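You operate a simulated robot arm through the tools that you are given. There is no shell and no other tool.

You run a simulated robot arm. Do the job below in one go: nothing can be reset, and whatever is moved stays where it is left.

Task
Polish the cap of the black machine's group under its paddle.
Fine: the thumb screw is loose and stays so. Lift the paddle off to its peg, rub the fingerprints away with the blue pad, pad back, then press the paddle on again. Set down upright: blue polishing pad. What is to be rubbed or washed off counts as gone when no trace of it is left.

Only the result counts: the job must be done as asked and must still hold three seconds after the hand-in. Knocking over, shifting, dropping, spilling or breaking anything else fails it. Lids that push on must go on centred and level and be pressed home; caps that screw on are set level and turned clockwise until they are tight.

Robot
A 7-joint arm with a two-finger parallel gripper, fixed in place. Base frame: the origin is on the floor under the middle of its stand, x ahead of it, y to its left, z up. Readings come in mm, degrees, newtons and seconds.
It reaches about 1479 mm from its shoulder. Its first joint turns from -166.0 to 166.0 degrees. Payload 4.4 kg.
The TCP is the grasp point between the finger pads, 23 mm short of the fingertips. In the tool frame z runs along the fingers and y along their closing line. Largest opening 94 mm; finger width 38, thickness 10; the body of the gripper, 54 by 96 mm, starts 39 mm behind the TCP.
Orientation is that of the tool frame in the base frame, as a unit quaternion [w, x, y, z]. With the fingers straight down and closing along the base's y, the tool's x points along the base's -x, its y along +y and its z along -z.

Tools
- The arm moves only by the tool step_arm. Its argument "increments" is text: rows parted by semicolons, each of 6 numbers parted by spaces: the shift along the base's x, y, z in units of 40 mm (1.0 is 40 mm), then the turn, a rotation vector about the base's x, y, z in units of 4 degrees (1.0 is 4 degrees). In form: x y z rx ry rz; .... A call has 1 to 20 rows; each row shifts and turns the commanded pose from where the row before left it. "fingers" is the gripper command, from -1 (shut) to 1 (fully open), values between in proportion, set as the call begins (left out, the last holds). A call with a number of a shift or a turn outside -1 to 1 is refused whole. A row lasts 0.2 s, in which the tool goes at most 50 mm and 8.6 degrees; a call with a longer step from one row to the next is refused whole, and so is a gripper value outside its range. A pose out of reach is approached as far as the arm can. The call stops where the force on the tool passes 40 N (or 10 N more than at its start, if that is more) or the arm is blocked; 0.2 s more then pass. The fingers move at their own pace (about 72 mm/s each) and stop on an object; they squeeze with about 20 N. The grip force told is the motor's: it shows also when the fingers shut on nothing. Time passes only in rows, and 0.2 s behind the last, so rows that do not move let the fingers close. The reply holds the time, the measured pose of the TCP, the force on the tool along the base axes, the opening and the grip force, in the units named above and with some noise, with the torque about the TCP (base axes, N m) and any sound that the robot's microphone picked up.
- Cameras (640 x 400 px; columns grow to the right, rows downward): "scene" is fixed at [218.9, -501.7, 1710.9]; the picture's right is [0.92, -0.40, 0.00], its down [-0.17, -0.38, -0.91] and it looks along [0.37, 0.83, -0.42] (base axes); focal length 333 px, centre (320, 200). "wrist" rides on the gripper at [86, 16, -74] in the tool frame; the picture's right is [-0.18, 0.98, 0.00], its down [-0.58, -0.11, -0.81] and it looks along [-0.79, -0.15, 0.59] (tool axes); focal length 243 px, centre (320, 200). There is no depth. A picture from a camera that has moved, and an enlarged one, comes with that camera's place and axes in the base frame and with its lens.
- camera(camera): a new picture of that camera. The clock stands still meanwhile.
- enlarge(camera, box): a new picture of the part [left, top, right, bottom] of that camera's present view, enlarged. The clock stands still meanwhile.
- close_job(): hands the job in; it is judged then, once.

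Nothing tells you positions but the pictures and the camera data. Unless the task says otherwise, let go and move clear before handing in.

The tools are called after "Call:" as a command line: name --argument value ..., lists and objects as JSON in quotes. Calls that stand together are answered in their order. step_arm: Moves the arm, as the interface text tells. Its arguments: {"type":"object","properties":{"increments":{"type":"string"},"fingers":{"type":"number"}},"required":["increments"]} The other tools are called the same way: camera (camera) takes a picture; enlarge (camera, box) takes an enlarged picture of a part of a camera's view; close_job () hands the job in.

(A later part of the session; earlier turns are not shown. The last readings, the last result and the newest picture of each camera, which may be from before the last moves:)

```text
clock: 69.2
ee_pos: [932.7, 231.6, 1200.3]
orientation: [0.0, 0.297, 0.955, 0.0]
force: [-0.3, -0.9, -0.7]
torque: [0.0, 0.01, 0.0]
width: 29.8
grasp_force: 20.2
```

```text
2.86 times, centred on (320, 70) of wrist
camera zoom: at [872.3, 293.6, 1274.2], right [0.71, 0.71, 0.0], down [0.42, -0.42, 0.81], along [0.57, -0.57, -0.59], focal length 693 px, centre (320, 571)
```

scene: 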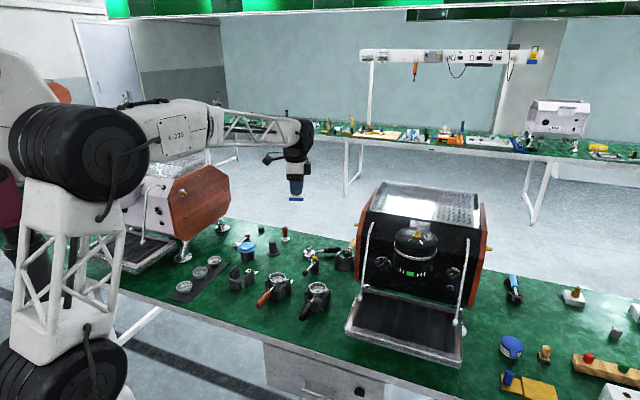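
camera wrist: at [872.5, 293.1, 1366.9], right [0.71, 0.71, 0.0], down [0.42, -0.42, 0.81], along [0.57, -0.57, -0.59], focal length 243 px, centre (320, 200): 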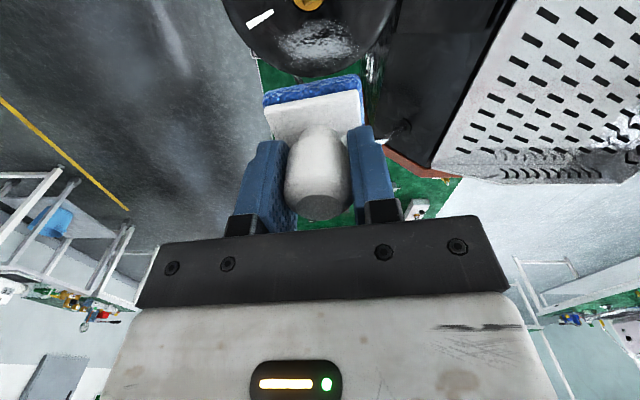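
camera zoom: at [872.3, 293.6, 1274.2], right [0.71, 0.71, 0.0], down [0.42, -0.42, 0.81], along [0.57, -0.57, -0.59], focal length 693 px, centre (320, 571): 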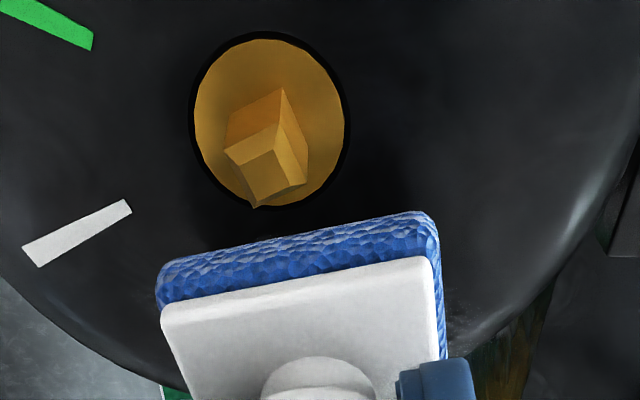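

The tang centre measures at (901.8, 252.1), which agrees with my earlier estimate, and the pad's inner edge clears it. I'll lower to contact now.

Call:
step_arm --increments "0 0 -0.03 0 0 0;0 0 -0.03 0 0 0;0 0 -0.03 0 0 0;0 0 -0.03 0 0 0;0 0 -0.03 0 0 0"

Call:
step_arm --increments "0 0 -0.03 0 0 0"

Call:
step_arm --increments "0 0 -0.03 0 0 0"

Call:
step_arm --increments "0 0 -0.03 0 0 0"

```text
clock: 70.4
ee_pos: [934.1, 231.7, 1194.1]
orientation: [0.0, 0.296, 0.955, 0.0]
force: [0.1, 0.2, -0.5]
torque: [0.0, 0.04, -0.03]
width: 29.9
grasp_force: 20.3
```

```text
clock: 70.8
ee_pos: [933.3, 230.8, 1193.2]
orientation: [0.0, 0.296, 0.955, -0.001]
force: [-0.4, -0.2, -0.3]
torque: [0.01, -0.02, 0.02]
width: 29.6
grasp_force: 20.1
```

```text
clock: 71.2
ee_pos: [933.4, 231.3, 1191.8]
orientation: [0.001, 0.296, 0.955, -0.001]
force: [-0.2, 0.1, 0.4]
torque: [0.02, -0.02, -0.01]
width: 29.7
grasp_force: 20.2
```

```text
clock: 71.6
ee_pos: [933.9, 231.0, 1190.6]
orientation: [0.0, 0.296, 0.955, 0.0]
force: [0.8, 0.3, 0.3]
torque: [-0.01, 0.01, 0.03]
width: 29.7
grasp_force: 20.2
```

Call:
step_arm --increments "0 0 -0.02 0 0 0"

Call:
step_arm --increments "0 0 -0.02 0 0 0"

Call:
step_arm --increments "0 0 -0.02 0 0 0"

Call:
step_arm --increments "0 0 -0.02 0 0 0"

```text
clock: 72.0
ee_pos: [932.5, 231.0, 1190.0]
orientation: [0.0, 0.297, 0.955, 0.0]
force: [-0.8, 0.0, -1.2]
torque: [0.02, 0.0, -0.02]
width: 29.7
grasp_force: 20.1
```

```text
clock: 72.4
ee_pos: [933.4, 230.9, 1190.6]
orientation: [0.0, 0.297, 0.955, 0.0]
force: [0.0, 0.3, -1.0]
torque: [-0.01, 0.0, 0.0]
width: 29.6
grasp_force: 20.2
```

```text
clock: 72.8
ee_pos: [934.2, 231.7, 1188.2]
orientation: [0.0, 0.297, 0.955, 0.0]
force: [-0.3, 0.6, -0.6]
torque: [0.01, -0.01, 0.0]
width: 29.7
grasp_force: 20.6
```

```text
clock: 73.2
ee_pos: [932.7, 231.1, 1187.7]
orientation: [0.0, 0.297, 0.955, 0.0]
force: [-0.3, -0.6, -0.7]
torque: [-0.02, 0.02, 0.0]
width: 29.8
grasp_force: 20.2
```

Call:
step_arm --increments "0 0 -0.02 0 0 0"

Call:
step_arm --increments "0 0 -0.02 0 0 0"

Call:
step_arm --increments "0 0 -0.02 0 0 0"

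Call:
step_arm --increments "0 0 -0.02 0 0 0"

Call:
enlarge --camera "scene" --box '[390, 200, 460, 260]'

```text
clock: 73.6
ee_pos: [933.4, 230.6, 1187.8]
orientation: [0.0, 0.296, 0.955, 0.001]
force: [-0.8, -1.1, 4.7]
torque: [0.05, 0.15, 0.04]
width: 29.6
grasp_force: 20.2
```

```text
clock: 74.0
ee_pos: [933.1, 231.6, 1187.3]
orientation: [0.002, 0.296, 0.955, 0.001]
force: [2.5, -0.7, 12.0]
torque: [0.09, 0.17, 0.01]
width: 29.6
grasp_force: 20.0
```

```text
clock: 74.4
ee_pos: [932.0, 231.0, 1186.4]
orientation: [0.001, 0.297, 0.955, 0.001]
force: [2.0, -0.8, 22.2]
torque: [0.07, 0.13, 0.01]
width: 30.0
grasp_force: 20.1
```

```text
clock: 74.8
ee_pos: [933.4, 231.3, 1185.9]
orientation: [0.001, 0.296, 0.955, 0.0]
force: [2.2, -0.6, 27.8]
torque: [0.06, 0.04, 0.05]
width: 30.4
grasp_force: 19.5
```

```text
6.67 times, centred on (425, 230) of scene
camera zoom: at [218.9, -501.7, 1710.9], right [0.92, -0.4, 0.0], down [-0.17, -0.38, -0.91], along [0.37, 0.83, -0.42], focal length 2223 px, centre (-380, 0)
```

zoom: 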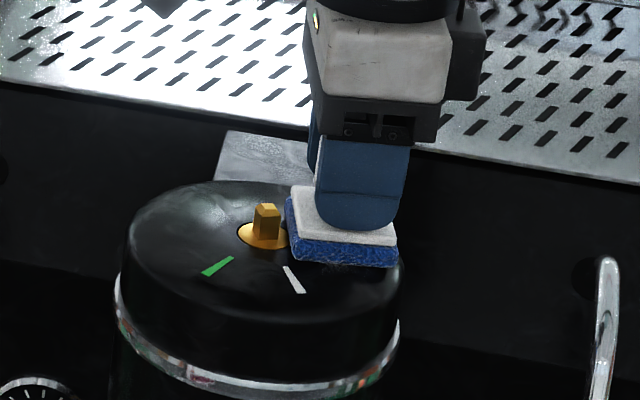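

Contact is firm, a bit over what I want. I'll ease up to about 10 N and make the first sideways strokes.

Call:
step_arm --increments "0 0 0.04 0 0 0;0.064 0.093 0 0 0 0;0.064 0.093 0 0 0 0;0.064 0.093 0 0 0 0;0.064 0.093 0 0 0 0;-0.064 -0.093 0 0 0 0;-0.064 -0.093 0 0 0 0;-0.064 -0.093 0 0 0 0;-0.064 -0.093 0 0 0 0"

Call:
enlarge --camera "scene" --box '[390, 200, 460, 260]'

Call:
enlarge --camera "wrist" --box '[220, 40, 420, 240]'

```text
clock: 76.8
ee_pos: [934.0, 230.0, 1185.4]
orientation: [0.0, 0.296, 0.955, 0.0]
force: [0.9, 1.2, 3.4]
torque: [-0.02, 0.0, 0.01]
width: 29.7
grasp_force: 20.0
```

```text
6.67 times, centred on (425, 230) of scene
camera zoom: at [218.9, -501.7, 1710.9], right [0.92, -0.4, 0.0], down [-0.17, -0.38, -0.91], along [0.37, 0.83, -0.42], focal length 2223 px, centre (-380, 0)
```

zoom: 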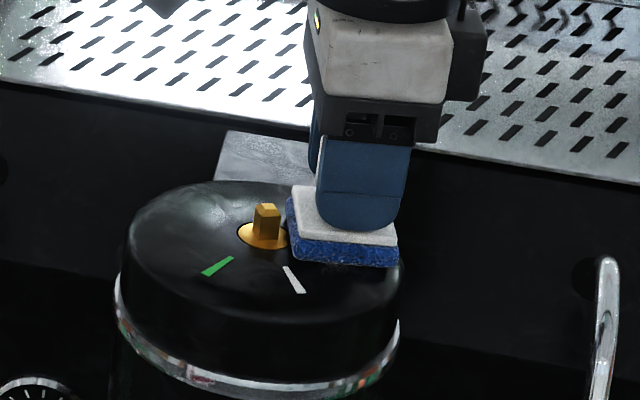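

```text
2.00 times, centred on (320, 140) of wrist
camera zoom: at [871.9, 293.0, 1260.0], right [0.71, 0.71, 0.0], down [0.42, -0.42, 0.81], along [0.57, -0.57, -0.59], focal length 485 px, centre (320, 320)
```

zoom: 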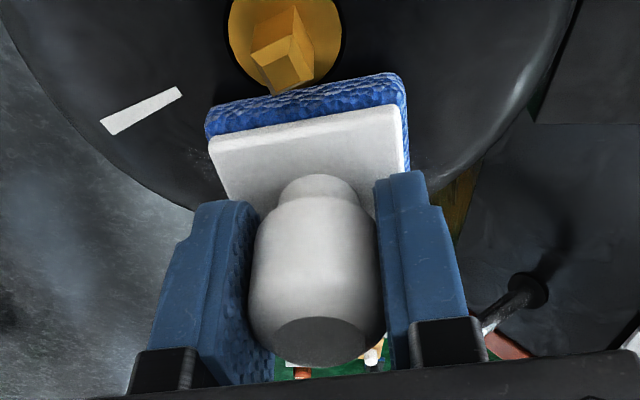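

The contact is light now, about 3 N. I'll press slightly more and do full sideways strokes.

Call:
step_arm --increments "0 0 -0.02 0 0 0;0.064 0.093 0 0 0 0;0.064 0.093 0 0 0 0;0.064 0.093 0 0 0 0;0.064 0.093 0 0 0 0;-0.064 -0.093 0 0 0 0;-0.064 -0.093 0 0 0 0;-0.064 -0.093 0 0 0 0;-0.064 -0.093 0 0 0 0;-0.064 -0.093 0 0 0 0;-0.064 -0.093 0 0 0 0;-0.064 -0.093 0 0 0 0;-0.064 -0.093 0 0 0 0"

Call:
enlarge --camera "scene" --box '[390, 200, 460, 260]'

Call:
enlarge --camera "wrist" --box '[220, 0, 420, 200]'

```text
clock: 79.6
ee_pos: [922.6, 215.9, 1186.4]
orientation: [0.0, 0.296, 0.955, 0.0]
force: [2.4, 5.8, 12.8]
torque: [-0.04, 0.0, 0.04]
width: 29.6
grasp_force: 20.1
```

```text
6.67 times, centred on (425, 230) of scene
camera zoom: at [218.9, -501.7, 1710.9], right [0.92, -0.4, 0.0], down [-0.17, -0.38, -0.91], along [0.37, 0.83, -0.42], focal length 2223 px, centre (-380, 0)
```

zoom: 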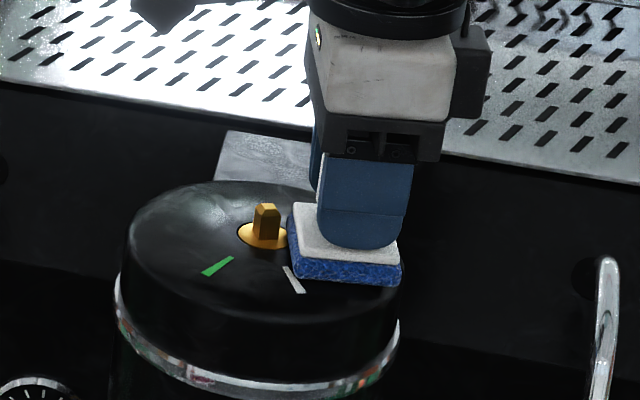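

```text
2.00 times, centred on (320, 100) of wrist
camera zoom: at [861.1, 279.0, 1259.8], right [0.71, 0.71, 0.0], down [0.42, -0.42, 0.81], along [0.57, -0.57, -0.59], focal length 485 px, centre (320, 400)
```

zoom: 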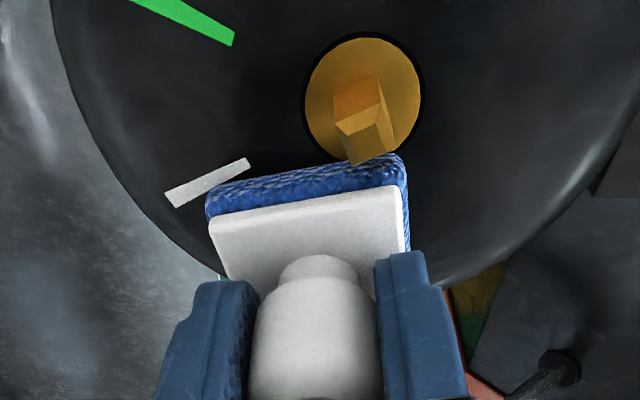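

Contact is about 13 N and steady. I'll continue the strokes, shifting outward for one pass and then inward for the next.

Call:
step_arm --increments "0.064 0.093 0 0 0 0;0.064 0.093 0 0 0 0;0.064 0.093 0 0 0 0;0.064 0.093 0 0 0 0;0.064 0.093 0 0 0 0;0.064 0.093 0 0 0 0;0.064 0.093 0 0 0 0;0.064 0.093 0 0 0 0;0.0825 -0.0565 0 0 0 0;-0.064 -0.093 0 0 0 0;-0.064 -0.093 0 0 0 0;-0.064 -0.093 0 0 0 0;-0.064 -0.093 0 0 0 0;-0.064 -0.093 0 0 0 0;-0.064 -0.093 0 0 0 0;-0.064 -0.093 0 0 0 0;-0.064 -0.093 0 0 0 0"

Call:
step_arm --increments "-0.144 0.099 0 0 0 0;0.064 0.093 0 0 0 0;0.064 0.093 0 0 0 0;0.064 0.093 0 0 0 0;0.064 0.093 0 0 0 0;0.064 0.093 0 0 0 0;0.064 0.093 0 0 0 0;0.064 0.093 0 0 0 0;0.064 0.093 0 0 0 0;-0.064 -0.093 0 0 0 0;-0.064 -0.093 0 0 0 0;-0.064 -0.093 0 0 0 0;-0.064 -0.093 0 0 0 0;-0.064 -0.093 0 0 0 0;-0.064 -0.093 0 0 0 0;-0.064 -0.093 0 0 0 0;-0.064 -0.093 0 0 0 0"

Call:
enlarge --camera "wrist" --box '[220, 0, 420, 200]'

```text
clock: 83.2
ee_pos: [927.1, 213.3, 1185.2]
orientation: [0.0, 0.295, 0.955, -0.001]
force: [0.7, 3.8, 4.5]
torque: [0.01, 0.07, -0.02]
width: 29.5
grasp_force: 20.6
```

```text
clock: 86.8
ee_pos: [919.9, 217.5, 1185.2]
orientation: [0.001, 0.296, 0.955, 0.0]
force: [-0.4, -0.1, 1.7]
torque: [-0.03, 0.03, 0.02]
width: 29.8
grasp_force: 20.2
```

```text
2.00 times, centred on (320, 100) of wrist
camera zoom: at [858.9, 280.5, 1259.5], right [0.71, 0.71, 0.0], down [0.42, -0.42, 0.81], along [0.57, -0.57, -0.59], focal length 485 px, centre (320, 400)
```

zoom: 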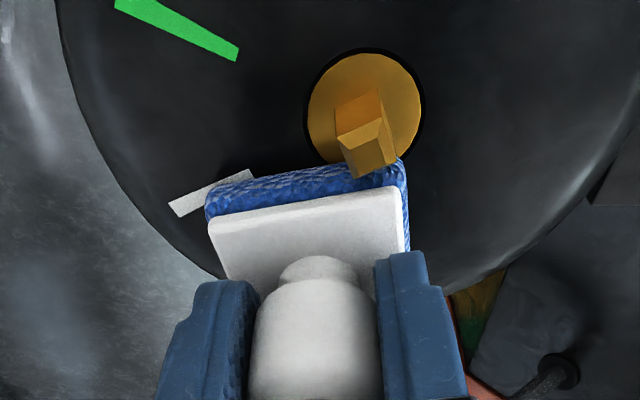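

The force has faded as the knob settled in the grip. I'll lift and look at what is left of the smudge.

Call:
step_arm --increments "0 0 0.3 0 0 0;0 0 0.7 0 0 0;0 0 0.8 0 0 0;0 0 0.7 0 0 0;0 0 0 0 0 0"

Call:
enlarge --camera "scene" --box '[390, 215, 450, 260]'

Call:
enlarge --camera "wrist" --box '[220, 0, 420, 120]'

```text
clock: 88.0
ee_pos: [920.9, 218.5, 1284.7]
orientation: [0.0, 0.297, 0.955, 0.0]
force: [-0.7, 0.0, -0.1]
torque: [-0.01, -0.02, -0.01]
width: 29.7
grasp_force: 19.8
```

```text
8.89 times, centred on (420, 238) of scene
camera zoom: at [218.9, -501.7, 1710.9], right [0.92, -0.4, 0.0], down [-0.17, -0.38, -0.91], along [0.37, 0.83, -0.42], focal length 2963 px, centre (-569, -133)
```

zoom: 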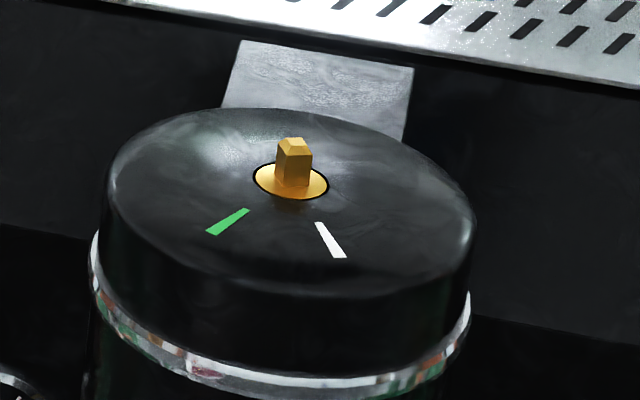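

```text
3.20 times, centred on (320, 60) of wrist
camera zoom: at [859.1, 280.7, 1359.5], right [0.71, 0.71, 0.0], down [0.42, -0.42, 0.81], along [0.57, -0.57, -0.59], focal length 776 px, centre (320, 648)
```

zoom: 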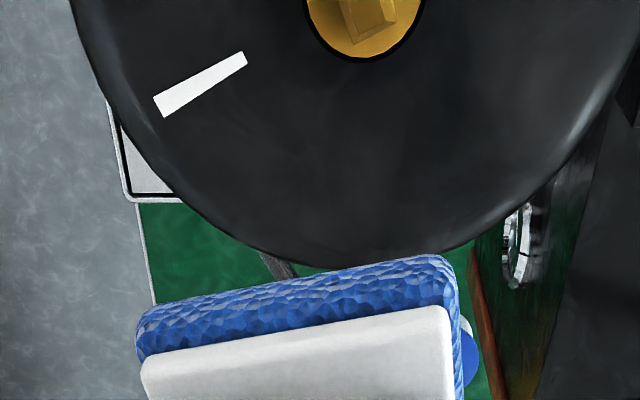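

The smudge looks gone. I'll look more closely for faint traces across the cap.

Call:
enlarge --camera "scene" --box '[418, 224, 444, 246]'

Call:
enlarge --camera "scene" --box '[398, 222, 422, 246]'

Call:
enlarge --camera "wrist" --box '[260, 0, 360, 80]'

Call:
enlarge --camera "wrist" --box '[320, 0, 420, 80]'

```text
16.00 times, centred on (431, 235) of scene
camera zoom: at [218.9, -501.7, 1710.9], right [0.92, -0.4, 0.0], down [-0.17, -0.38, -0.91], along [0.37, 0.83, -0.42], focal length 5334 px, centre (-1456, -360)
```

zoom: 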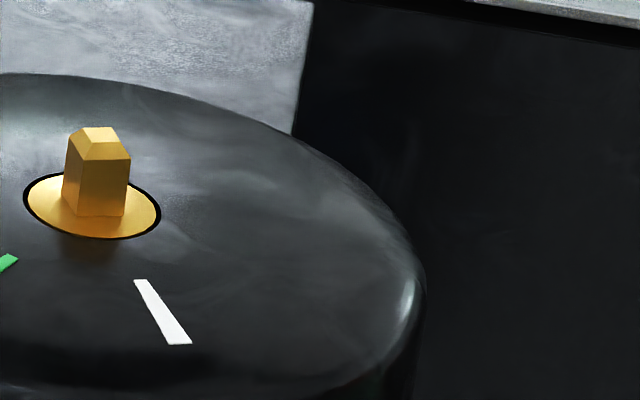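

```text
16.00 times, centred on (410, 234) of scene
camera zoom: at [218.9, -501.7, 1710.9], right [0.92, -0.4, 0.0], down [-0.17, -0.38, -0.91], along [0.37, 0.83, -0.42], focal length 5334 px, centre (-1120, -344)
```

zoom: 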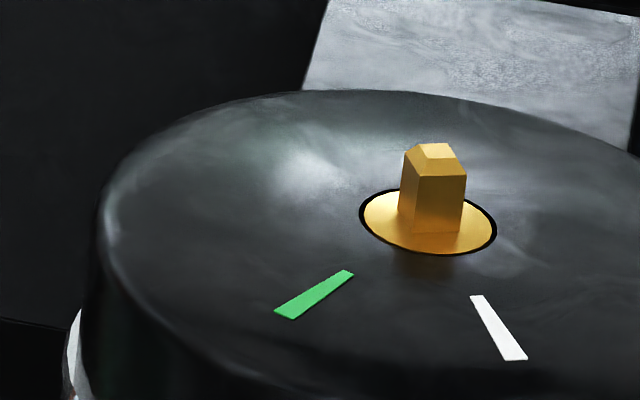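

```text
5.00 times, centred on (310, 40) of wrist
camera zoom: at [859.1, 280.7, 1359.5], right [0.71, 0.71, 0.0], down [0.42, -0.42, 0.81], along [0.57, -0.57, -0.59], focal length 1213 px, centre (370, 1000)
```

zoom: 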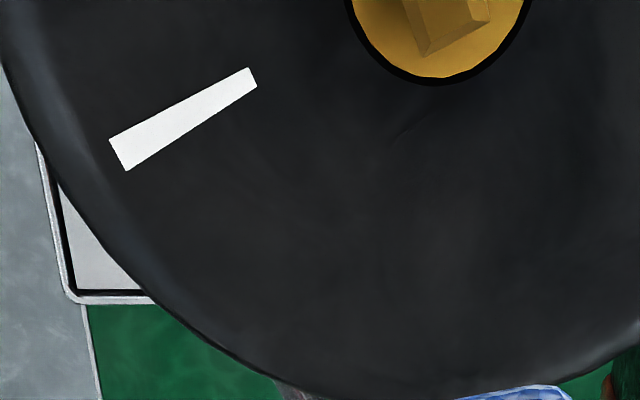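

```text
5.00 times, centred on (370, 40) of wrist
camera zoom: at [859.1, 280.7, 1359.5], right [0.71, 0.71, 0.0], down [0.42, -0.42, 0.81], along [0.57, -0.57, -0.59], focal length 1213 px, centre (70, 1000)
```

zoom: 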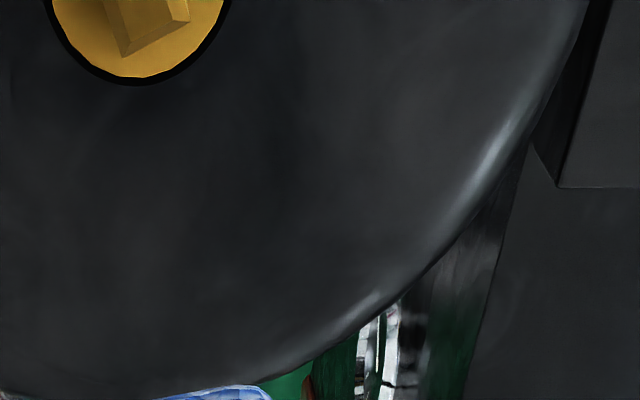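

No trace is visible in either view. For certainty I'll make one more firm pass before putting the pad away.

Call:
step_arm --increments "0.062 -0.042 -0.7 0 0 0;0 0 -0.8 0 0 0;0 0 -0.7 0 0 0;0 0 -0.2 0 0 0;0 0 -0.08 0 0 0;0 0 0 0 0 0"

Call:
step_arm --increments "0 0 -0.03 0 0 0"

Call:
step_arm --increments "0 0 -0.02 0 0 0"

```text
clock: 89.4
ee_pos: [922.6, 217.1, 1184.5]
orientation: [0.0, 0.297, 0.955, 0.0]
force: [0.4, 0.2, 0.3]
torque: [-0.03, 0.01, 0.01]
width: 29.4
grasp_force: 19.7
```

```text
clock: 89.8
ee_pos: [923.5, 216.9, 1184.3]
orientation: [0.0, 0.296, 0.955, 0.0]
force: [-1.3, 1.1, 4.6]
torque: [0.02, 0.12, -0.04]
width: 29.6
grasp_force: 20.2
```

```text
clock: 90.2
ee_pos: [923.5, 215.6, 1184.2]
orientation: [0.001, 0.296, 0.955, 0.0]
force: [1.5, -0.4, 9.8]
torque: [-0.04, 0.04, 0.01]
width: 29.3
grasp_force: 19.7
```

Call:
step_arm --increments "0.064 0.093 0 0 0 0;0.064 0.093 0 0 0 0;0.064 0.093 0 0 0 0;0.064 0.093 0 0 0 0;0.064 0.093 0 0 0 0;0.064 0.093 0 0 0 0;0.064 0.093 0 0 0 0;0.064 0.093 0 0 0 0"

Call:
step_arm --increments "-0.064 -0.093 -0.01 0 0 0;-0.064 -0.093 0 0 0 0;-0.064 -0.093 0 0 0 0;-0.064 -0.093 0 0 0 0;-0.064 -0.093 0 0 0 0;-0.064 -0.093 0 0 0 0;-0.064 -0.093 0 0 0 0;-0.064 -0.093 0 0 0 0"

Call:
step_arm --increments "0.064 0.093 0 0 0 0;0.064 0.093 0 0 0 0;0.064 0.093 0 0 0 0;0.064 0.093 0 0 0 0;0 0 0.3 0 0 0;0 0 0.7 0 0 0;0 0 0.8 0 0 0;0 0 0.8 0 0 0;0 0 0 0 0 0"

Call:
enlarge --camera "scene" --box '[390, 215, 450, 260]'

Call:
enlarge --camera "wrist" --box '[220, 0, 420, 120]'

```text
clock: 92.0
ee_pos: [943.7, 245.6, 1184.7]
orientation: [0.001, 0.296, 0.955, 0.0]
force: [-5.7, -9.9, 25.6]
torque: [0.06, 0.04, 0.04]
width: 29.5
grasp_force: 20.1
```

```text
clock: 93.8
ee_pos: [923.0, 216.4, 1183.6]
orientation: [0.0, 0.295, 0.955, -0.001]
force: [6.0, 8.8, 25.6]
torque: [0.04, 0.08, 0.01]
width: 30.0
grasp_force: 19.8
```

```text
clock: 95.8
ee_pos: [933.8, 231.7, 1286.6]
orientation: [0.0, 0.297, 0.955, 0.0]
force: [-0.3, 0.4, -0.6]
torque: [0.04, 0.0, 0.0]
width: 29.5
grasp_force: 20.0
```

```text
8.89 times, centred on (420, 238) of scene
camera zoom: at [218.9, -501.7, 1710.9], right [0.92, -0.4, 0.0], down [-0.17, -0.38, -0.91], along [0.37, 0.83, -0.42], focal length 2963 px, centre (-569, -133)
```

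zoom: 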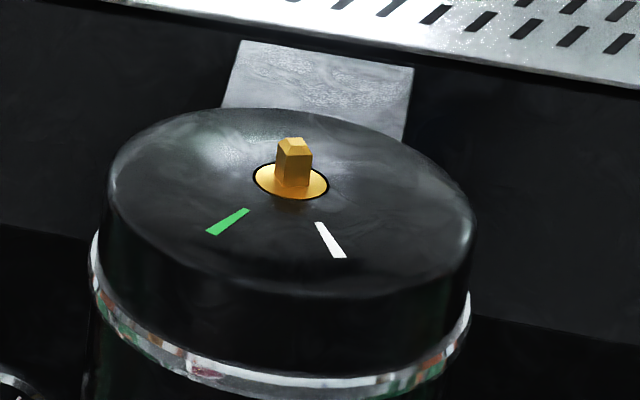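

```text
3.20 times, centred on (320, 60) of wrist
camera zoom: at [872.3, 293.9, 1361.8], right [0.71, 0.71, 0.0], down [0.42, -0.42, 0.81], along [0.57, -0.57, -0.59], focal length 776 px, centre (320, 648)
```

zoom: 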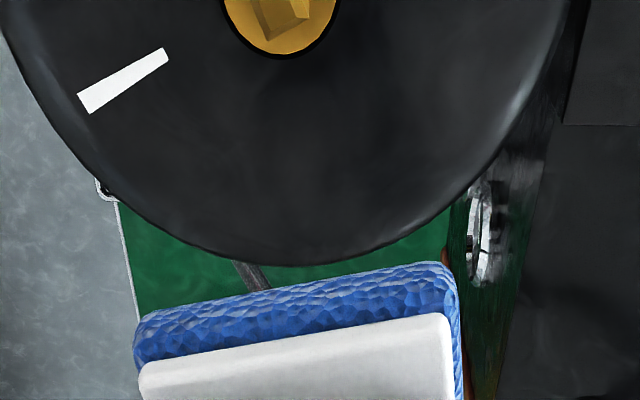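

The cap is clean. I'll retrace my path to put the pad back where it stood.

Call:
step_arm --increments "-0.665 0.427 0 0 0 0.137;-0.665 0.427 0 0 0 0.137;-0.665 0.427 0 0 0 0.137;-0.665 0.427 0 0 0 0.137;-0.665 0.427 0 0 0 0.137;-0.665 0.427 0 0 0 0.137;-0.665 0.427 0 0 0 0.137;-0.665 0.427 0 0 0 0.137;-0.665 0.427 0 0 0 0.137;-0.665 0.427 0 0 0 0.137;-0.665 0.427 0 0 0 0.137;-0.665 0.427 0 0 0 0.137;-0.665 0.427 0 0 0 0.137;-0.665 0.427 0 0 0 0.137;0 0 0 0 0 0"

Call:
step_arm --increments "0.048 0.665 -0.6 0 0 0.956;0.048 0.665 -0.6 0 0 0.956;0.048 0.665 -0.6 0 0 0.956;0.048 0.665 -0.6 0 0 0.956;0.048 0.665 -0.6 0 0 0.956;0.048 0.665 -0.6 0 0 0.956;0.048 0.665 -0.6 0 0 0.956;0.048 0.665 -0.6 0 0 0.956;0.048 0.665 -0.6 0 0 0.956;0.048 0.665 -0.6 0 0 0.956;0.048 0.665 -0.6 0 0 0.956;0.048 0.665 -0.6 0 0 0.956;0.048 0.665 -0.6 0 0 0.956;0.048 0.665 -0.6 0 0 0.956;0.048 0.665 -0.6 0 0 0.956;0.048 0.665 -0.6 0 0 0.956;0.048 0.665 -0.6 0 0 0.956;0.048 0.665 -0.6 0 0 0.956;0 0 0 0 0 0"

Call:
camera --camera "wrist"

Call:
enlarge --camera "scene" --box '[245, 205, 305, 275]'

```text
clock: 99.0
ee_pos: [561.6, 469.9, 1288.3]
orientation: [0.001, 0.23, 0.973, 0.0]
force: [-0.6, 0.6, 0.3]
torque: [0.03, 0.03, -0.01]
width: 30.0
grasp_force: 20.1
```

```text
clock: 103.0
ee_pos: [595.7, 948.9, 854.5]
orientation: [-0.001, -0.358, 0.934, 0.0]
force: [-0.2, 0.1, -0.8]
torque: [-0.01, 0.01, 0.0]
width: 29.6
grasp_force: 19.7
```

```text
taken
camera wrist: at [520.9, 903.3, 929.9], right [-0.52, 0.85, 0.0], down [0.5, 0.31, 0.81], along [0.69, 0.42, -0.59], focal length 243 px, centre (320, 200)
```

wrist: 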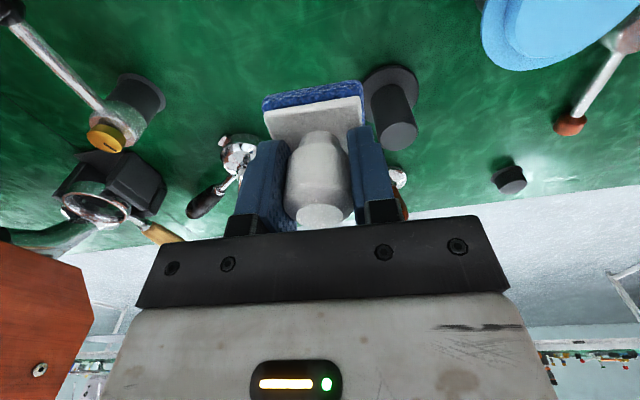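

```text
5.71 times, centred on (275, 240) of scene
camera zoom: at [218.9, -501.7, 1710.9], right [0.92, -0.4, 0.0], down [-0.17, -0.38, -0.91], along [0.37, 0.83, -0.42], focal length 1905 px, centre (577, -29)
```

zoom: 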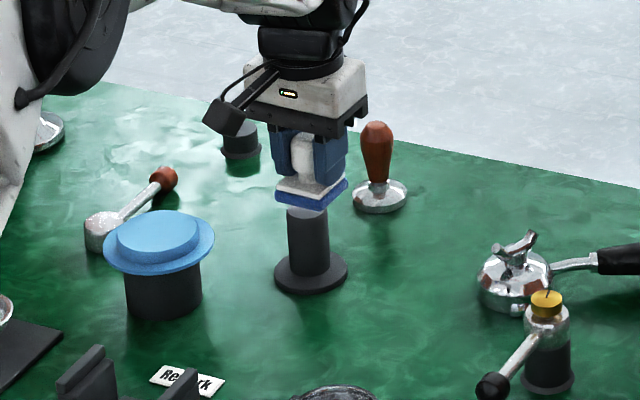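

I'm above the pad's old spot with the pad level. I'll lower it to the bench.

Call:
step_arm --increments "0 0 -0.8 0 0 0;0 0 -0.8 0 0 0;0 0 -0.8 0 0 0;0 0 -0.6 0 0 0;0 0 -0.3 0 0 0;0 0 -0.2 0 0 0;0 0 -0.05 0 0 0;0 0 -0.05 0 0 0;0 0 -0.05 0 0 0;0 0 0 0 0 0"

Call:
step_arm --increments "0 0 -0.03 0 0 0;0 0 0 0 0 0"

Call:
step_arm --increments "0 0 -0.03 0 0 0;0 0 0 0 0 0"

Call:
step_arm --increments "0 0 -0.02 0 0 0;0 0 0 0 0 0"

```text
clock: 105.2
ee_pos: [594.7, 948.4, 709.0]
orientation: [0.0, -0.358, 0.934, -0.001]
force: [0.3, 0.5, -0.5]
torque: [-0.01, -0.03, 0.01]
width: 29.7
grasp_force: 20.0
```

```text
clock: 105.8
ee_pos: [594.9, 950.3, 708.0]
orientation: [0.0, -0.359, 0.933, 0.0]
force: [-0.2, -0.3, -0.7]
torque: [-0.01, -0.02, 0.0]
width: 29.7
grasp_force: 20.2
```

```text
clock: 106.4
ee_pos: [595.1, 949.3, 706.6]
orientation: [0.0, -0.359, 0.933, 0.0]
force: [-0.1, 0.1, -0.8]
torque: [-0.01, 0.01, -0.03]
width: 29.9
grasp_force: 19.5
```

```text
clock: 107.0
ee_pos: [595.1, 949.2, 707.8]
orientation: [0.0, -0.358, 0.934, 0.0]
force: [-0.3, 0.5, 0.0]
torque: [-0.02, 0.02, -0.01]
width: 29.7
grasp_force: 20.1
```

Call:
step_arm --increments "0 0 -0.02 0 0 0;0 0 0 0 0 0"

Call:
step_arm --increments "0 0 -0.02 0 0 0;0 0 0 0 0 0"

Call:
step_arm --increments "0 0 -0.02 0 0 0;0 0 0 0 0 0"

Call:
step_arm --increments "0 0 -0.02 0 0 0;0 0 0 0 0 0"

```text
clock: 107.6
ee_pos: [594.7, 949.3, 705.1]
orientation: [0.0, -0.359, 0.933, -0.001]
force: [-0.2, 0.0, -0.8]
torque: [-0.03, -0.01, 0.03]
width: 29.6
grasp_force: 20.2
```

```text
clock: 108.2
ee_pos: [595.1, 949.0, 704.3]
orientation: [-0.001, -0.358, 0.934, -0.001]
force: [-0.6, 0.3, -0.6]
torque: [0.03, -0.02, -0.01]
width: 29.6
grasp_force: 19.8
```

```text
clock: 108.8
ee_pos: [594.4, 949.1, 703.2]
orientation: [0.0, -0.359, 0.933, 0.001]
force: [0.1, -0.1, -0.5]
torque: [-0.01, -0.02, 0.03]
width: 29.7
grasp_force: 20.4
```

```text
clock: 109.4
ee_pos: [595.4, 949.5, 702.7]
orientation: [0.001, -0.358, 0.934, 0.0]
force: [0.5, 0.5, 0.3]
torque: [-0.01, 0.0, -0.01]
width: 29.7
grasp_force: 19.7
```

Call:
step_arm --increments "0 0 -0.02 0 0 0;0 0 0 0 0 0"

Call:
step_arm --increments "0 0 -0.02 0 0 0;0 0 0 0 0 0"

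Call:
enlarge --camera "scene" --box '[255, 235, 300, 275]'

```text
clock: 110.0
ee_pos: [595.0, 949.2, 702.8]
orientation: [0.0, -0.358, 0.934, 0.0]
force: [0.1, 0.7, -0.5]
torque: [-0.02, -0.01, 0.0]
width: 29.5
grasp_force: 19.8
```

```text
clock: 110.6
ee_pos: [594.8, 948.6, 702.1]
orientation: [0.0, -0.358, 0.934, 0.0]
force: [0.7, 0.9, 0.2]
torque: [-0.02, -0.02, 0.01]
width: 29.6
grasp_force: 19.8
```

```text
10.00 times, centred on (278, 255) of scene
camera zoom: at [218.9, -501.7, 1710.9], right [0.92, -0.4, 0.0], down [-0.17, -0.38, -0.91], along [0.37, 0.83, -0.42], focal length 3334 px, centre (745, -350)
```

zoom: 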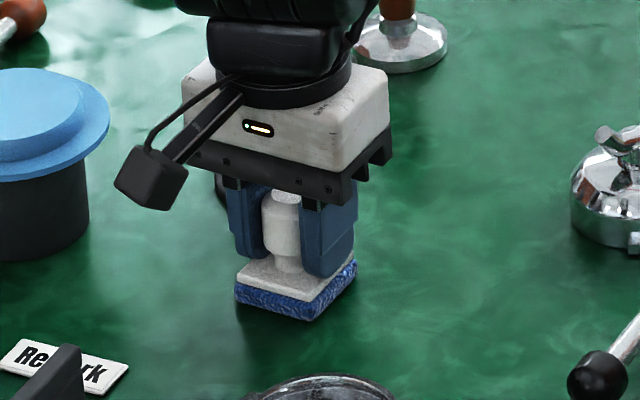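

The pad is within a millimetre of the bench. I'll continue until I feel contact.

Call:
step_arm --increments "0 0 -0.02 0 0 0;0 0 0 0 0 0"

Call:
step_arm --increments "0 0 -0.02 0 0 0;0 0 0 0 0 0"

Call:
step_arm --increments "0 0 -0.01 0 0 0;0 0 0 0 0 0"

```text
clock: 111.2
ee_pos: [594.9, 949.1, 700.7]
orientation: [0.0, -0.359, 0.933, 0.0]
force: [-0.3, -2.1, 5.9]
torque: [0.0, 0.05, -0.02]
width: 29.5
grasp_force: 19.5
```

```text
clock: 111.8
ee_pos: [595.1, 948.6, 701.3]
orientation: [0.0, -0.358, 0.934, 0.001]
force: [-1.4, -2.8, 14.0]
torque: [-0.02, 0.05, -0.01]
width: 29.6
grasp_force: 20.3
```

```text
clock: 112.4
ee_pos: [594.7, 949.8, 701.2]
orientation: [0.0, -0.359, 0.933, 0.0]
force: [1.1, -0.6, 19.3]
torque: [0.06, -0.03, 0.0]
width: 29.6
grasp_force: 19.6
```

The pad is down on the bench. I'll ease off, then open the fingers and rise straight up.

Call:
step_arm --increments "0 0 0.03 0 0 0;0 0 0 0 0 0"

Call:
step_arm --increments "0 0 0 0 0 0;0 0 0 0 0 0;0 0 0 0 0 0" --fingers 0.3

Call:
step_arm --increments "0 0 0.1 0 0 0;0 0 0.3 0 0 0;0 0 0.8 0 0 0;0 0 0.9 0 0 0;0 0 0.9 0 0 0;0 0 0.9 0 0 0;0 0 0 0 0 0"

Call:
enlarge --camera "scene" --box '[245, 205, 345, 285]'

Call:
camera --camera "wrist"

```text
clock: 113.0
ee_pos: [595.4, 948.6, 700.7]
orientation: [0.0, -0.358, 0.934, 0.001]
force: [3.5, 6.4, 11.3]
torque: [0.12, -0.09, 0.01]
width: 29.8
grasp_force: 20.3
```

```text
clock: 113.8
ee_pos: [596.4, 949.2, 700.5]
orientation: [0.001, -0.358, 0.934, 0.0]
force: [-0.2, 0.3, -1.7]
torque: [-0.04, 0.02, -0.01]
width: 61.2
grasp_force: 0.2
```

```text
clock: 115.4
ee_pos: [594.6, 949.5, 857.5]
orientation: [0.0, -0.358, 0.934, -0.001]
force: [-0.9, 0.0, 0.7]
torque: [0.0, -0.02, 0.04]
width: 60.9
grasp_force: 0.0
```

```text
5.00 times, centred on (295, 245) of scene
camera zoom: at [218.9, -501.7, 1710.9], right [0.92, -0.4, 0.0], down [-0.17, -0.38, -0.91], along [0.37, 0.83, -0.42], focal length 1667 px, centre (445, -25)
```

zoom: 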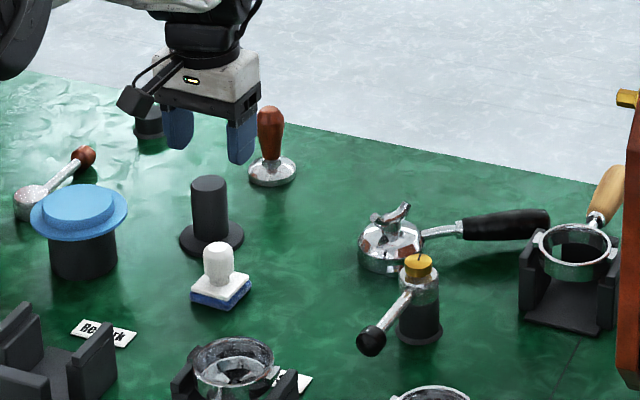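

```text
taken
camera wrist: at [520.2, 903.3, 931.5], right [-0.52, 0.85, 0.0], down [0.5, 0.31, 0.81], along [0.69, 0.42, -0.59], focal length 243 px, centre (320, 200)
```

wrist: 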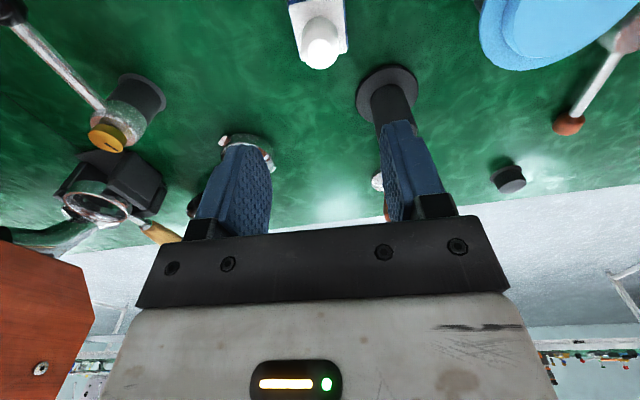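

The pad is back upright in its place. I'll return above the paddle on its peg and regrip the hub the same way.

Call:
step_arm --increments "0.725 -0.5746 0 0 0 0;0.725 -0.5746 0 0 0 0;0.725 -0.5746 0 0 0 0;0.725 -0.5746 0 0 0 0;0.725 -0.5746 0 0 0 0;0.725 -0.5746 0 0 0 0;0 0 -0.8 0 0 0;0 0 -0.8 0 0 0;0 0 0 0 0 0"

Call:
camera --camera "wrist"

Call:
enlarge --camera "scene" --box '[290, 230, 340, 280]'

```text
clock: 117.4
ee_pos: [768.4, 811.0, 792.1]
orientation: [0.0, -0.359, 0.934, 0.0]
force: [0.2, -0.5, -0.1]
torque: [0.01, 0.0, 0.02]
width: 60.8
grasp_force: 0.1
```

```text
taken
camera wrist: at [694.8, 765.3, 866.7], right [-0.52, 0.85, 0.0], down [0.51, 0.31, 0.81], along [0.69, 0.42, -0.59], focal length 243 px, centre (320, 200)
```

wrist: 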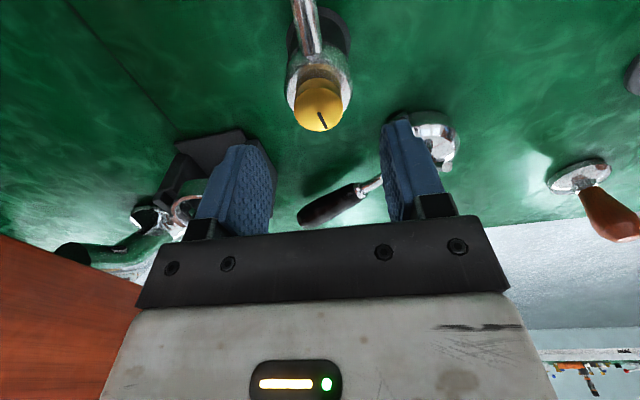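

```text
8.00 times, centred on (315, 255) of scene
camera zoom: at [218.9, -501.7, 1710.9], right [0.92, -0.4, 0.0], down [-0.17, -0.38, -0.91], along [0.37, 0.83, -0.42], focal length 2667 px, centre (360, -240)
```

zoom: 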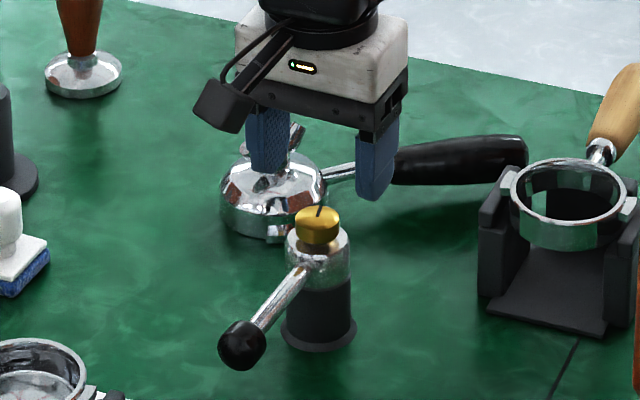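

The hub is lined up between the fingers. I'll lower around it and grip.

Call:
step_arm --increments "0 0 -0.5 0 0 0;0 0 -0.5 0 0 0;0 0 -0.3 0 0 0;0 0 -0.2 0 0 0;0 0 -0.11 0 0 0;0 0 0 0 0 0"

Call:
step_arm --increments "0 0 0 0 0 0;0 0 0 0 0 0;0 0 0 0 0 0;0 0 0 0 0 0" --fingers -1

Call:
enlarge --camera "wrist" --box '[200, 60, 440, 240]'

```text
clock: 118.8
ee_pos: [768.7, 811.8, 727.8]
orientation: [0.0, -0.358, 0.934, 0.0]
force: [-0.4, 0.1, 0.0]
torque: [-0.02, 0.01, 0.0]
width: 60.9
grasp_force: 0.1
```

```text
clock: 119.8
ee_pos: [769.1, 810.5, 727.5]
orientation: [0.0, -0.358, 0.934, 0.0]
force: [-0.2, 0.4, 1.2]
torque: [-0.04, -0.01, 0.02]
width: 41.7
grasp_force: 20.3
```

```text
2.22 times, centred on (320, 150) of wrist
camera zoom: at [694.8, 765.4, 802.7], right [-0.52, 0.85, 0.0], down [0.5, 0.31, 0.81], along [0.69, 0.42, -0.59], focal length 539 px, centre (320, 311)
```

zoom: 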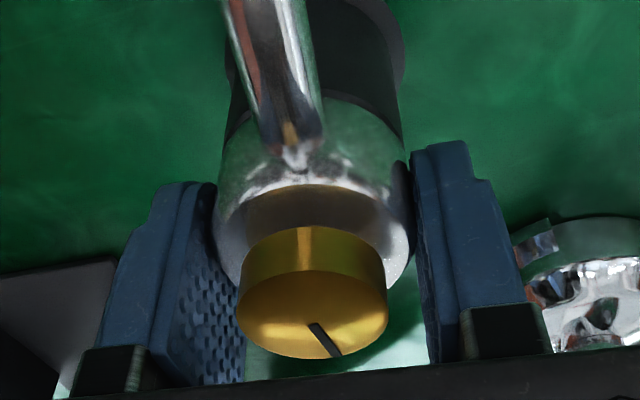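

I have the hub gripped with no side load. I'll lift slowly off the peg and make sure the peg stays put.

Call:
step_arm --increments "0 0 0.02 0 0 0;0 0 0.02 0 0 0;0 0 0.02 0 0 0;0 0 0.02 0 0 0;0 0 0.02 0 0 0;0 0 0.02 0 0 0;0 0 0.03 0 0 0;0 0 0.03 0 0 0;0 0 0.03 0 0 0;0 0 0.03 0 0 0;0 0 0.03 0 0 0;0 0 0.03 0 0 0;0 0 0 0 0 0"

Call:
enlarge --camera "scene" --box '[295, 240, 335, 280]'

```text
clock: 122.6
ee_pos: [768.9, 811.8, 739.0]
orientation: [0.0, -0.358, 0.934, 0.001]
force: [0.0, 0.6, -1.8]
torque: [0.03, 0.0, 0.0]
width: 41.7
grasp_force: 19.8
```

```text
10.00 times, centred on (315, 260) of scene
camera zoom: at [218.9, -501.7, 1710.9], right [0.92, -0.4, 0.0], down [-0.17, -0.38, -0.91], along [0.37, 0.83, -0.42], focal length 3334 px, centre (370, -400)
```

zoom: 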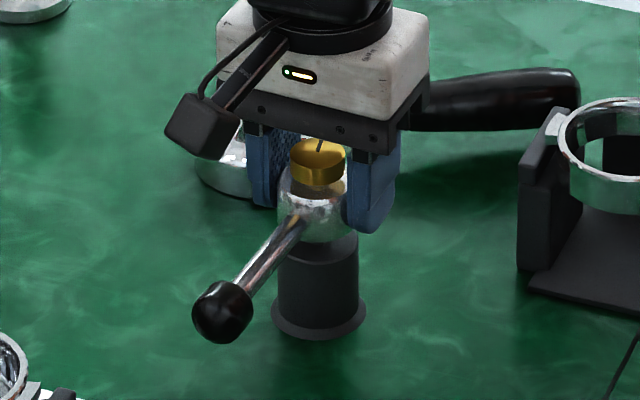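

The paddle is rising freely and the peg stays in place. I'll keep lifting and carry it back.

Call:
step_arm --increments "0 0 0.05 0 0 0;0 0 0.05 0 0 0;0 0 0.05 0 0 0;0 0 0.05 0 0 0;0 0 0.05 0 0 0;0 0 0.05 0 0 0;0 0 0.3 0 0 0;0 0 0.6 0 0 0;0 0 0.9 0 0 0;0 0 0.9 0 0 0;0 0 0 0 0 0"

Call:
step_arm --increments "-0.291 -0.4733 0.6 0 0 0;-0.291 -0.4733 0.6 0 0 0;-0.291 -0.4733 0.6 0 0 0;-0.291 -0.4733 0.6 0 0 0;-0.291 -0.4733 0.6 0 0 0;-0.291 -0.4733 0.6 0 0 0;-0.291 -0.4733 0.6 0 0 0;-0.291 -0.4733 0.6 0 0 0;-0.291 -0.4733 0.6 0 0 0;-0.291 -0.4733 0.6 0 0 0;-0.291 -0.4733 0.6 0 0 0;-0.291 -0.4733 0.6 0 0 0;-0.291 -0.4733 0.6 0 0 0;-0.291 -0.4733 0.6 0 0 0;-0.291 -0.4733 0.6 0 0 0;-0.291 -0.4733 0.6 0 0 0;-0.291 -0.4733 0.6 0 0 0;-0.291 -0.4733 0.6 0 0 0;0 0 0 0 0 0"

Call:
step_arm --increments "0.614 -0.379 0 0 0 0.5;0.614 -0.379 0 0 0 0.5;0.614 -0.379 0 0 0 0.5;0.614 -0.379 0 0 0 0.5;0.614 -0.379 0 0 0 0.5;0.614 -0.379 0 0 0 0.5;0.614 -0.379 0 0 0 0.5;0.614 -0.379 0 0 0 0.5;0.614 -0.379 0 0 0 0.5;0.614 -0.379 0 0 0 0.5;0.614 -0.379 0 0 0 0.5;0.614 -0.379 0 0 0 0.5;0.614 -0.379 0 0 0 0.5;0.614 -0.379 0 0 0 0.5;0 0 0 0 0 0"

Call:
camera --camera "wrist"

Call:
camera --camera "scene"

```text
clock: 125.0
ee_pos: [769.0, 812.4, 859.5]
orientation: [0.0, -0.359, 0.933, 0.0]
force: [0.4, 0.2, -2.6]
torque: [0.01, 0.01, 0.03]
width: 41.5
grasp_force: 19.8
```

```text
clock: 129.0
ee_pos: [560.0, 471.8, 1292.5]
orientation: [-0.001, -0.359, 0.933, 0.0]
force: [-0.3, -0.1, -2.0]
torque: [-0.01, -0.02, 0.04]
width: 41.7
grasp_force: 19.8
```

```text
clock: 132.2
ee_pos: [904.5, 258.0, 1292.3]
orientation: [0.0, -0.573, 0.819, 0.0]
force: [-1.2, -0.5, -2.2]
torque: [0.01, -0.02, -0.06]
width: 41.8
grasp_force: 20.1
```

```text
taken
camera wrist: at [861.0, 182.2, 1367.4], right [-0.86, 0.51, 0.0], down [0.3, 0.51, 0.81], along [0.41, 0.69, -0.59], focal length 243 px, centre (320, 200)
```

wrist: 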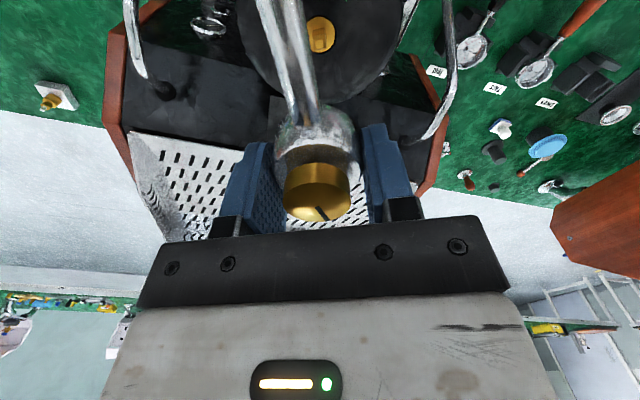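

```text
taken
```

scene: 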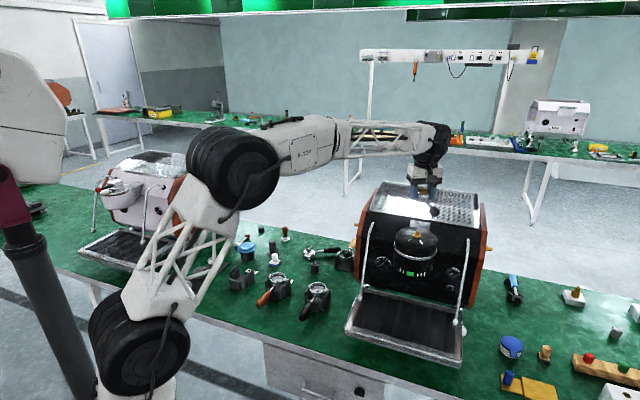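

The paddle is back above the group in the same pose as when I lifted it. I'll lower to just above the tang and check the alignment.

Call:
step_arm --increments "0 0 -0.7 0 0 0;0 0 -0.7 0 0 0;0 0 -0.5 0 0 0;0 0 -0.3 0 0 0;0 0 -0.1 0 0 0;0 0 0 0 0 0"

Call:
enlarge --camera "scene" --box '[395, 205, 445, 255]'

Call:
enlarge --camera "wrist" --box '[230, 0, 420, 140]'

```text
clock: 133.6
ee_pos: [903.5, 258.8, 1199.7]
orientation: [-0.001, -0.573, 0.819, 0.0]
force: [-0.2, 0.7, -1.8]
torque: [0.03, 0.03, 0.0]
width: 41.8
grasp_force: 19.7
```

```text
8.00 times, centred on (420, 230) of scene
camera zoom: at [218.9, -501.7, 1710.9], right [0.92, -0.4, 0.0], down [-0.17, -0.38, -0.91], along [0.37, 0.83, -0.42], focal length 2667 px, centre (-480, -40)
```

zoom: 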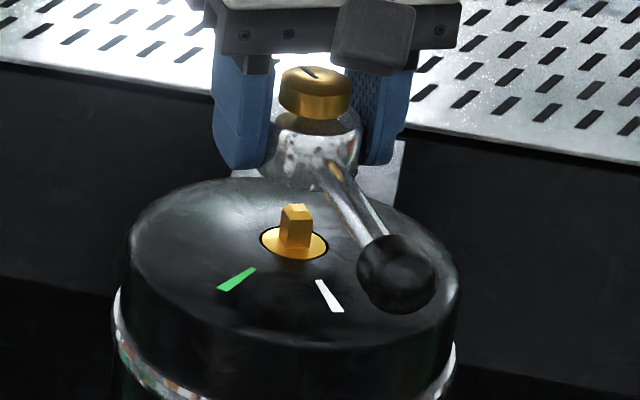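

```text
2.86 times, centred on (325, 70) of wrist
camera zoom: at [860.6, 182.8, 1274.7], right [-0.86, 0.51, 0.0], down [0.3, 0.51, 0.81], along [0.41, 0.69, -0.59], focal length 693 px, centre (306, 571)
```

zoom: 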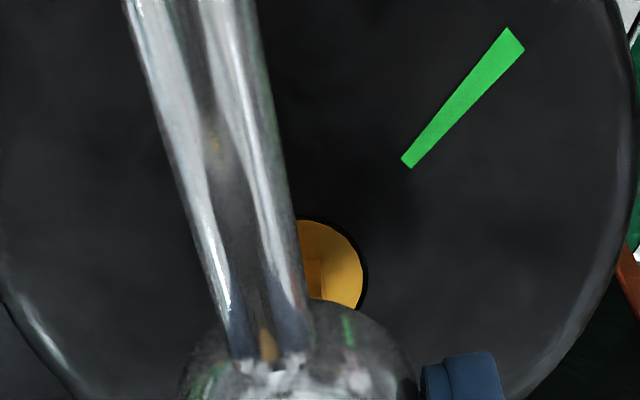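

The alignment matches how it looked at lift-off. I'll lower slowly onto the tang, reading the force.

Call:
step_arm --increments "0 0 -0.05 0 0 0;0 0 -0.05 0 0 0;0 0 -0.05 0 0 0;0 0 -0.05 0 0 0;0 0 0 0 0 0"

Call:
step_arm --increments "0 0 -0.03 0 0 0;0 0 -0.03 0 0 0;0 0 -0.03 0 0 0;0 0 0 0 0 0"

Call:
step_arm --increments "0 0 -0.03 0 0 0;0 0 -0.03 0 0 0;0 0 -0.03 0 0 0;0 0 0 0 0 0"

Call:
enlarge --camera "scene" --box '[395, 205, 445, 255]'

```text
clock: 134.8
ee_pos: [904.5, 258.3, 1191.6]
orientation: [0.0, -0.573, 0.819, -0.001]
force: [-0.1, -1.1, -2.1]
torque: [0.01, -0.01, 0.0]
width: 41.6
grasp_force: 19.9
```

```text
clock: 135.8
ee_pos: [903.3, 258.7, 1188.3]
orientation: [0.0, -0.573, 0.819, 0.0]
force: [-0.6, -0.7, -2.0]
torque: [0.02, 0.01, -0.01]
width: 41.4
grasp_force: 20.1
```

```text
clock: 136.8
ee_pos: [903.8, 258.0, 1184.5]
orientation: [0.0, -0.573, 0.819, 0.0]
force: [-0.7, 0.7, -2.1]
torque: [-0.01, -0.01, 0.0]
width: 42.0
grasp_force: 20.4
```

```text
8.00 times, centred on (420, 230) of scene
camera zoom: at [218.9, -501.7, 1710.9], right [0.92, -0.4, 0.0], down [-0.17, -0.38, -0.91], along [0.37, 0.83, -0.42], focal length 2667 px, centre (-480, -40)
```

zoom: 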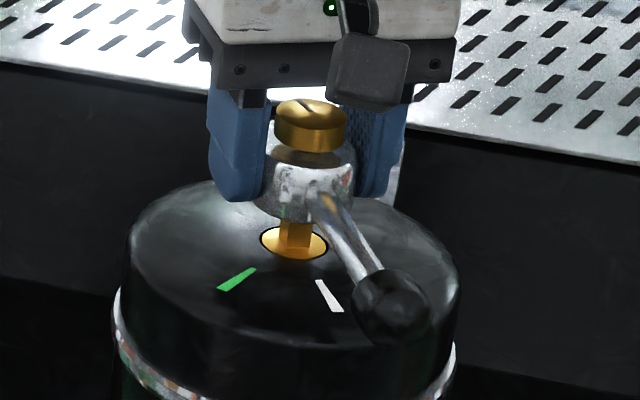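

Call:
step_arm --increments "0 0 -0.03 0 0 0;0 0 -0.03 0 0 0;0 0 -0.03 0 0 0;0 0 0 0 0 0"

Call:
step_arm --increments "0 0 -0.03 0 0 0;0 0 -0.03 0 0 0;0 0 0 0 0 0"

Call:
step_arm --increments "0 0 -0.03 0 0 0;0 0 -0.03 0 0 0;0 0 0 0 0 0"

Call:
enlarge --camera "scene" --box '[395, 205, 445, 255]'

```text
clock: 137.8
ee_pos: [904.2, 258.5, 1181.2]
orientation: [-0.001, -0.574, 0.819, 0.001]
force: [0.6, -0.1, -1.7]
torque: [0.01, 0.0, 0.04]
width: 41.4
grasp_force: 20.1
```

```text
clock: 138.6
ee_pos: [904.6, 258.4, 1178.6]
orientation: [0.0, -0.574, 0.819, -0.001]
force: [0.4, 0.2, -2.0]
torque: [0.03, -0.04, -0.03]
width: 41.6
grasp_force: 20.4
```

```text
clock: 139.4
ee_pos: [904.0, 258.1, 1177.0]
orientation: [0.0, -0.573, 0.819, 0.0]
force: [-1.0, -0.4, -1.6]
torque: [0.01, 0.02, 0.01]
width: 41.7
grasp_force: 19.9
```

```text
8.00 times, centred on (420, 230) of scene
camera zoom: at [218.9, -501.7, 1710.9], right [0.92, -0.4, 0.0], down [-0.17, -0.38, -0.91], along [0.37, 0.83, -0.42], focal length 2667 px, centre (-480, -40)
```

zoom: 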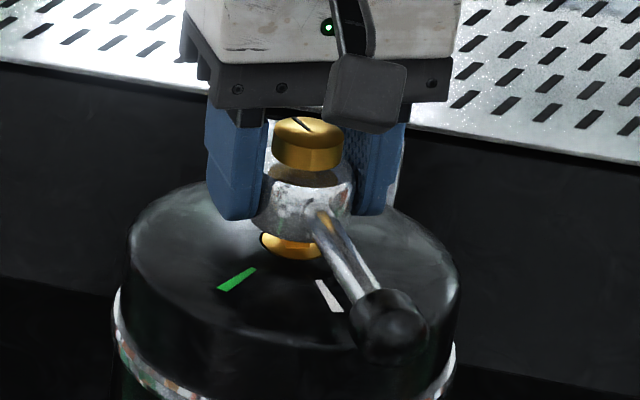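

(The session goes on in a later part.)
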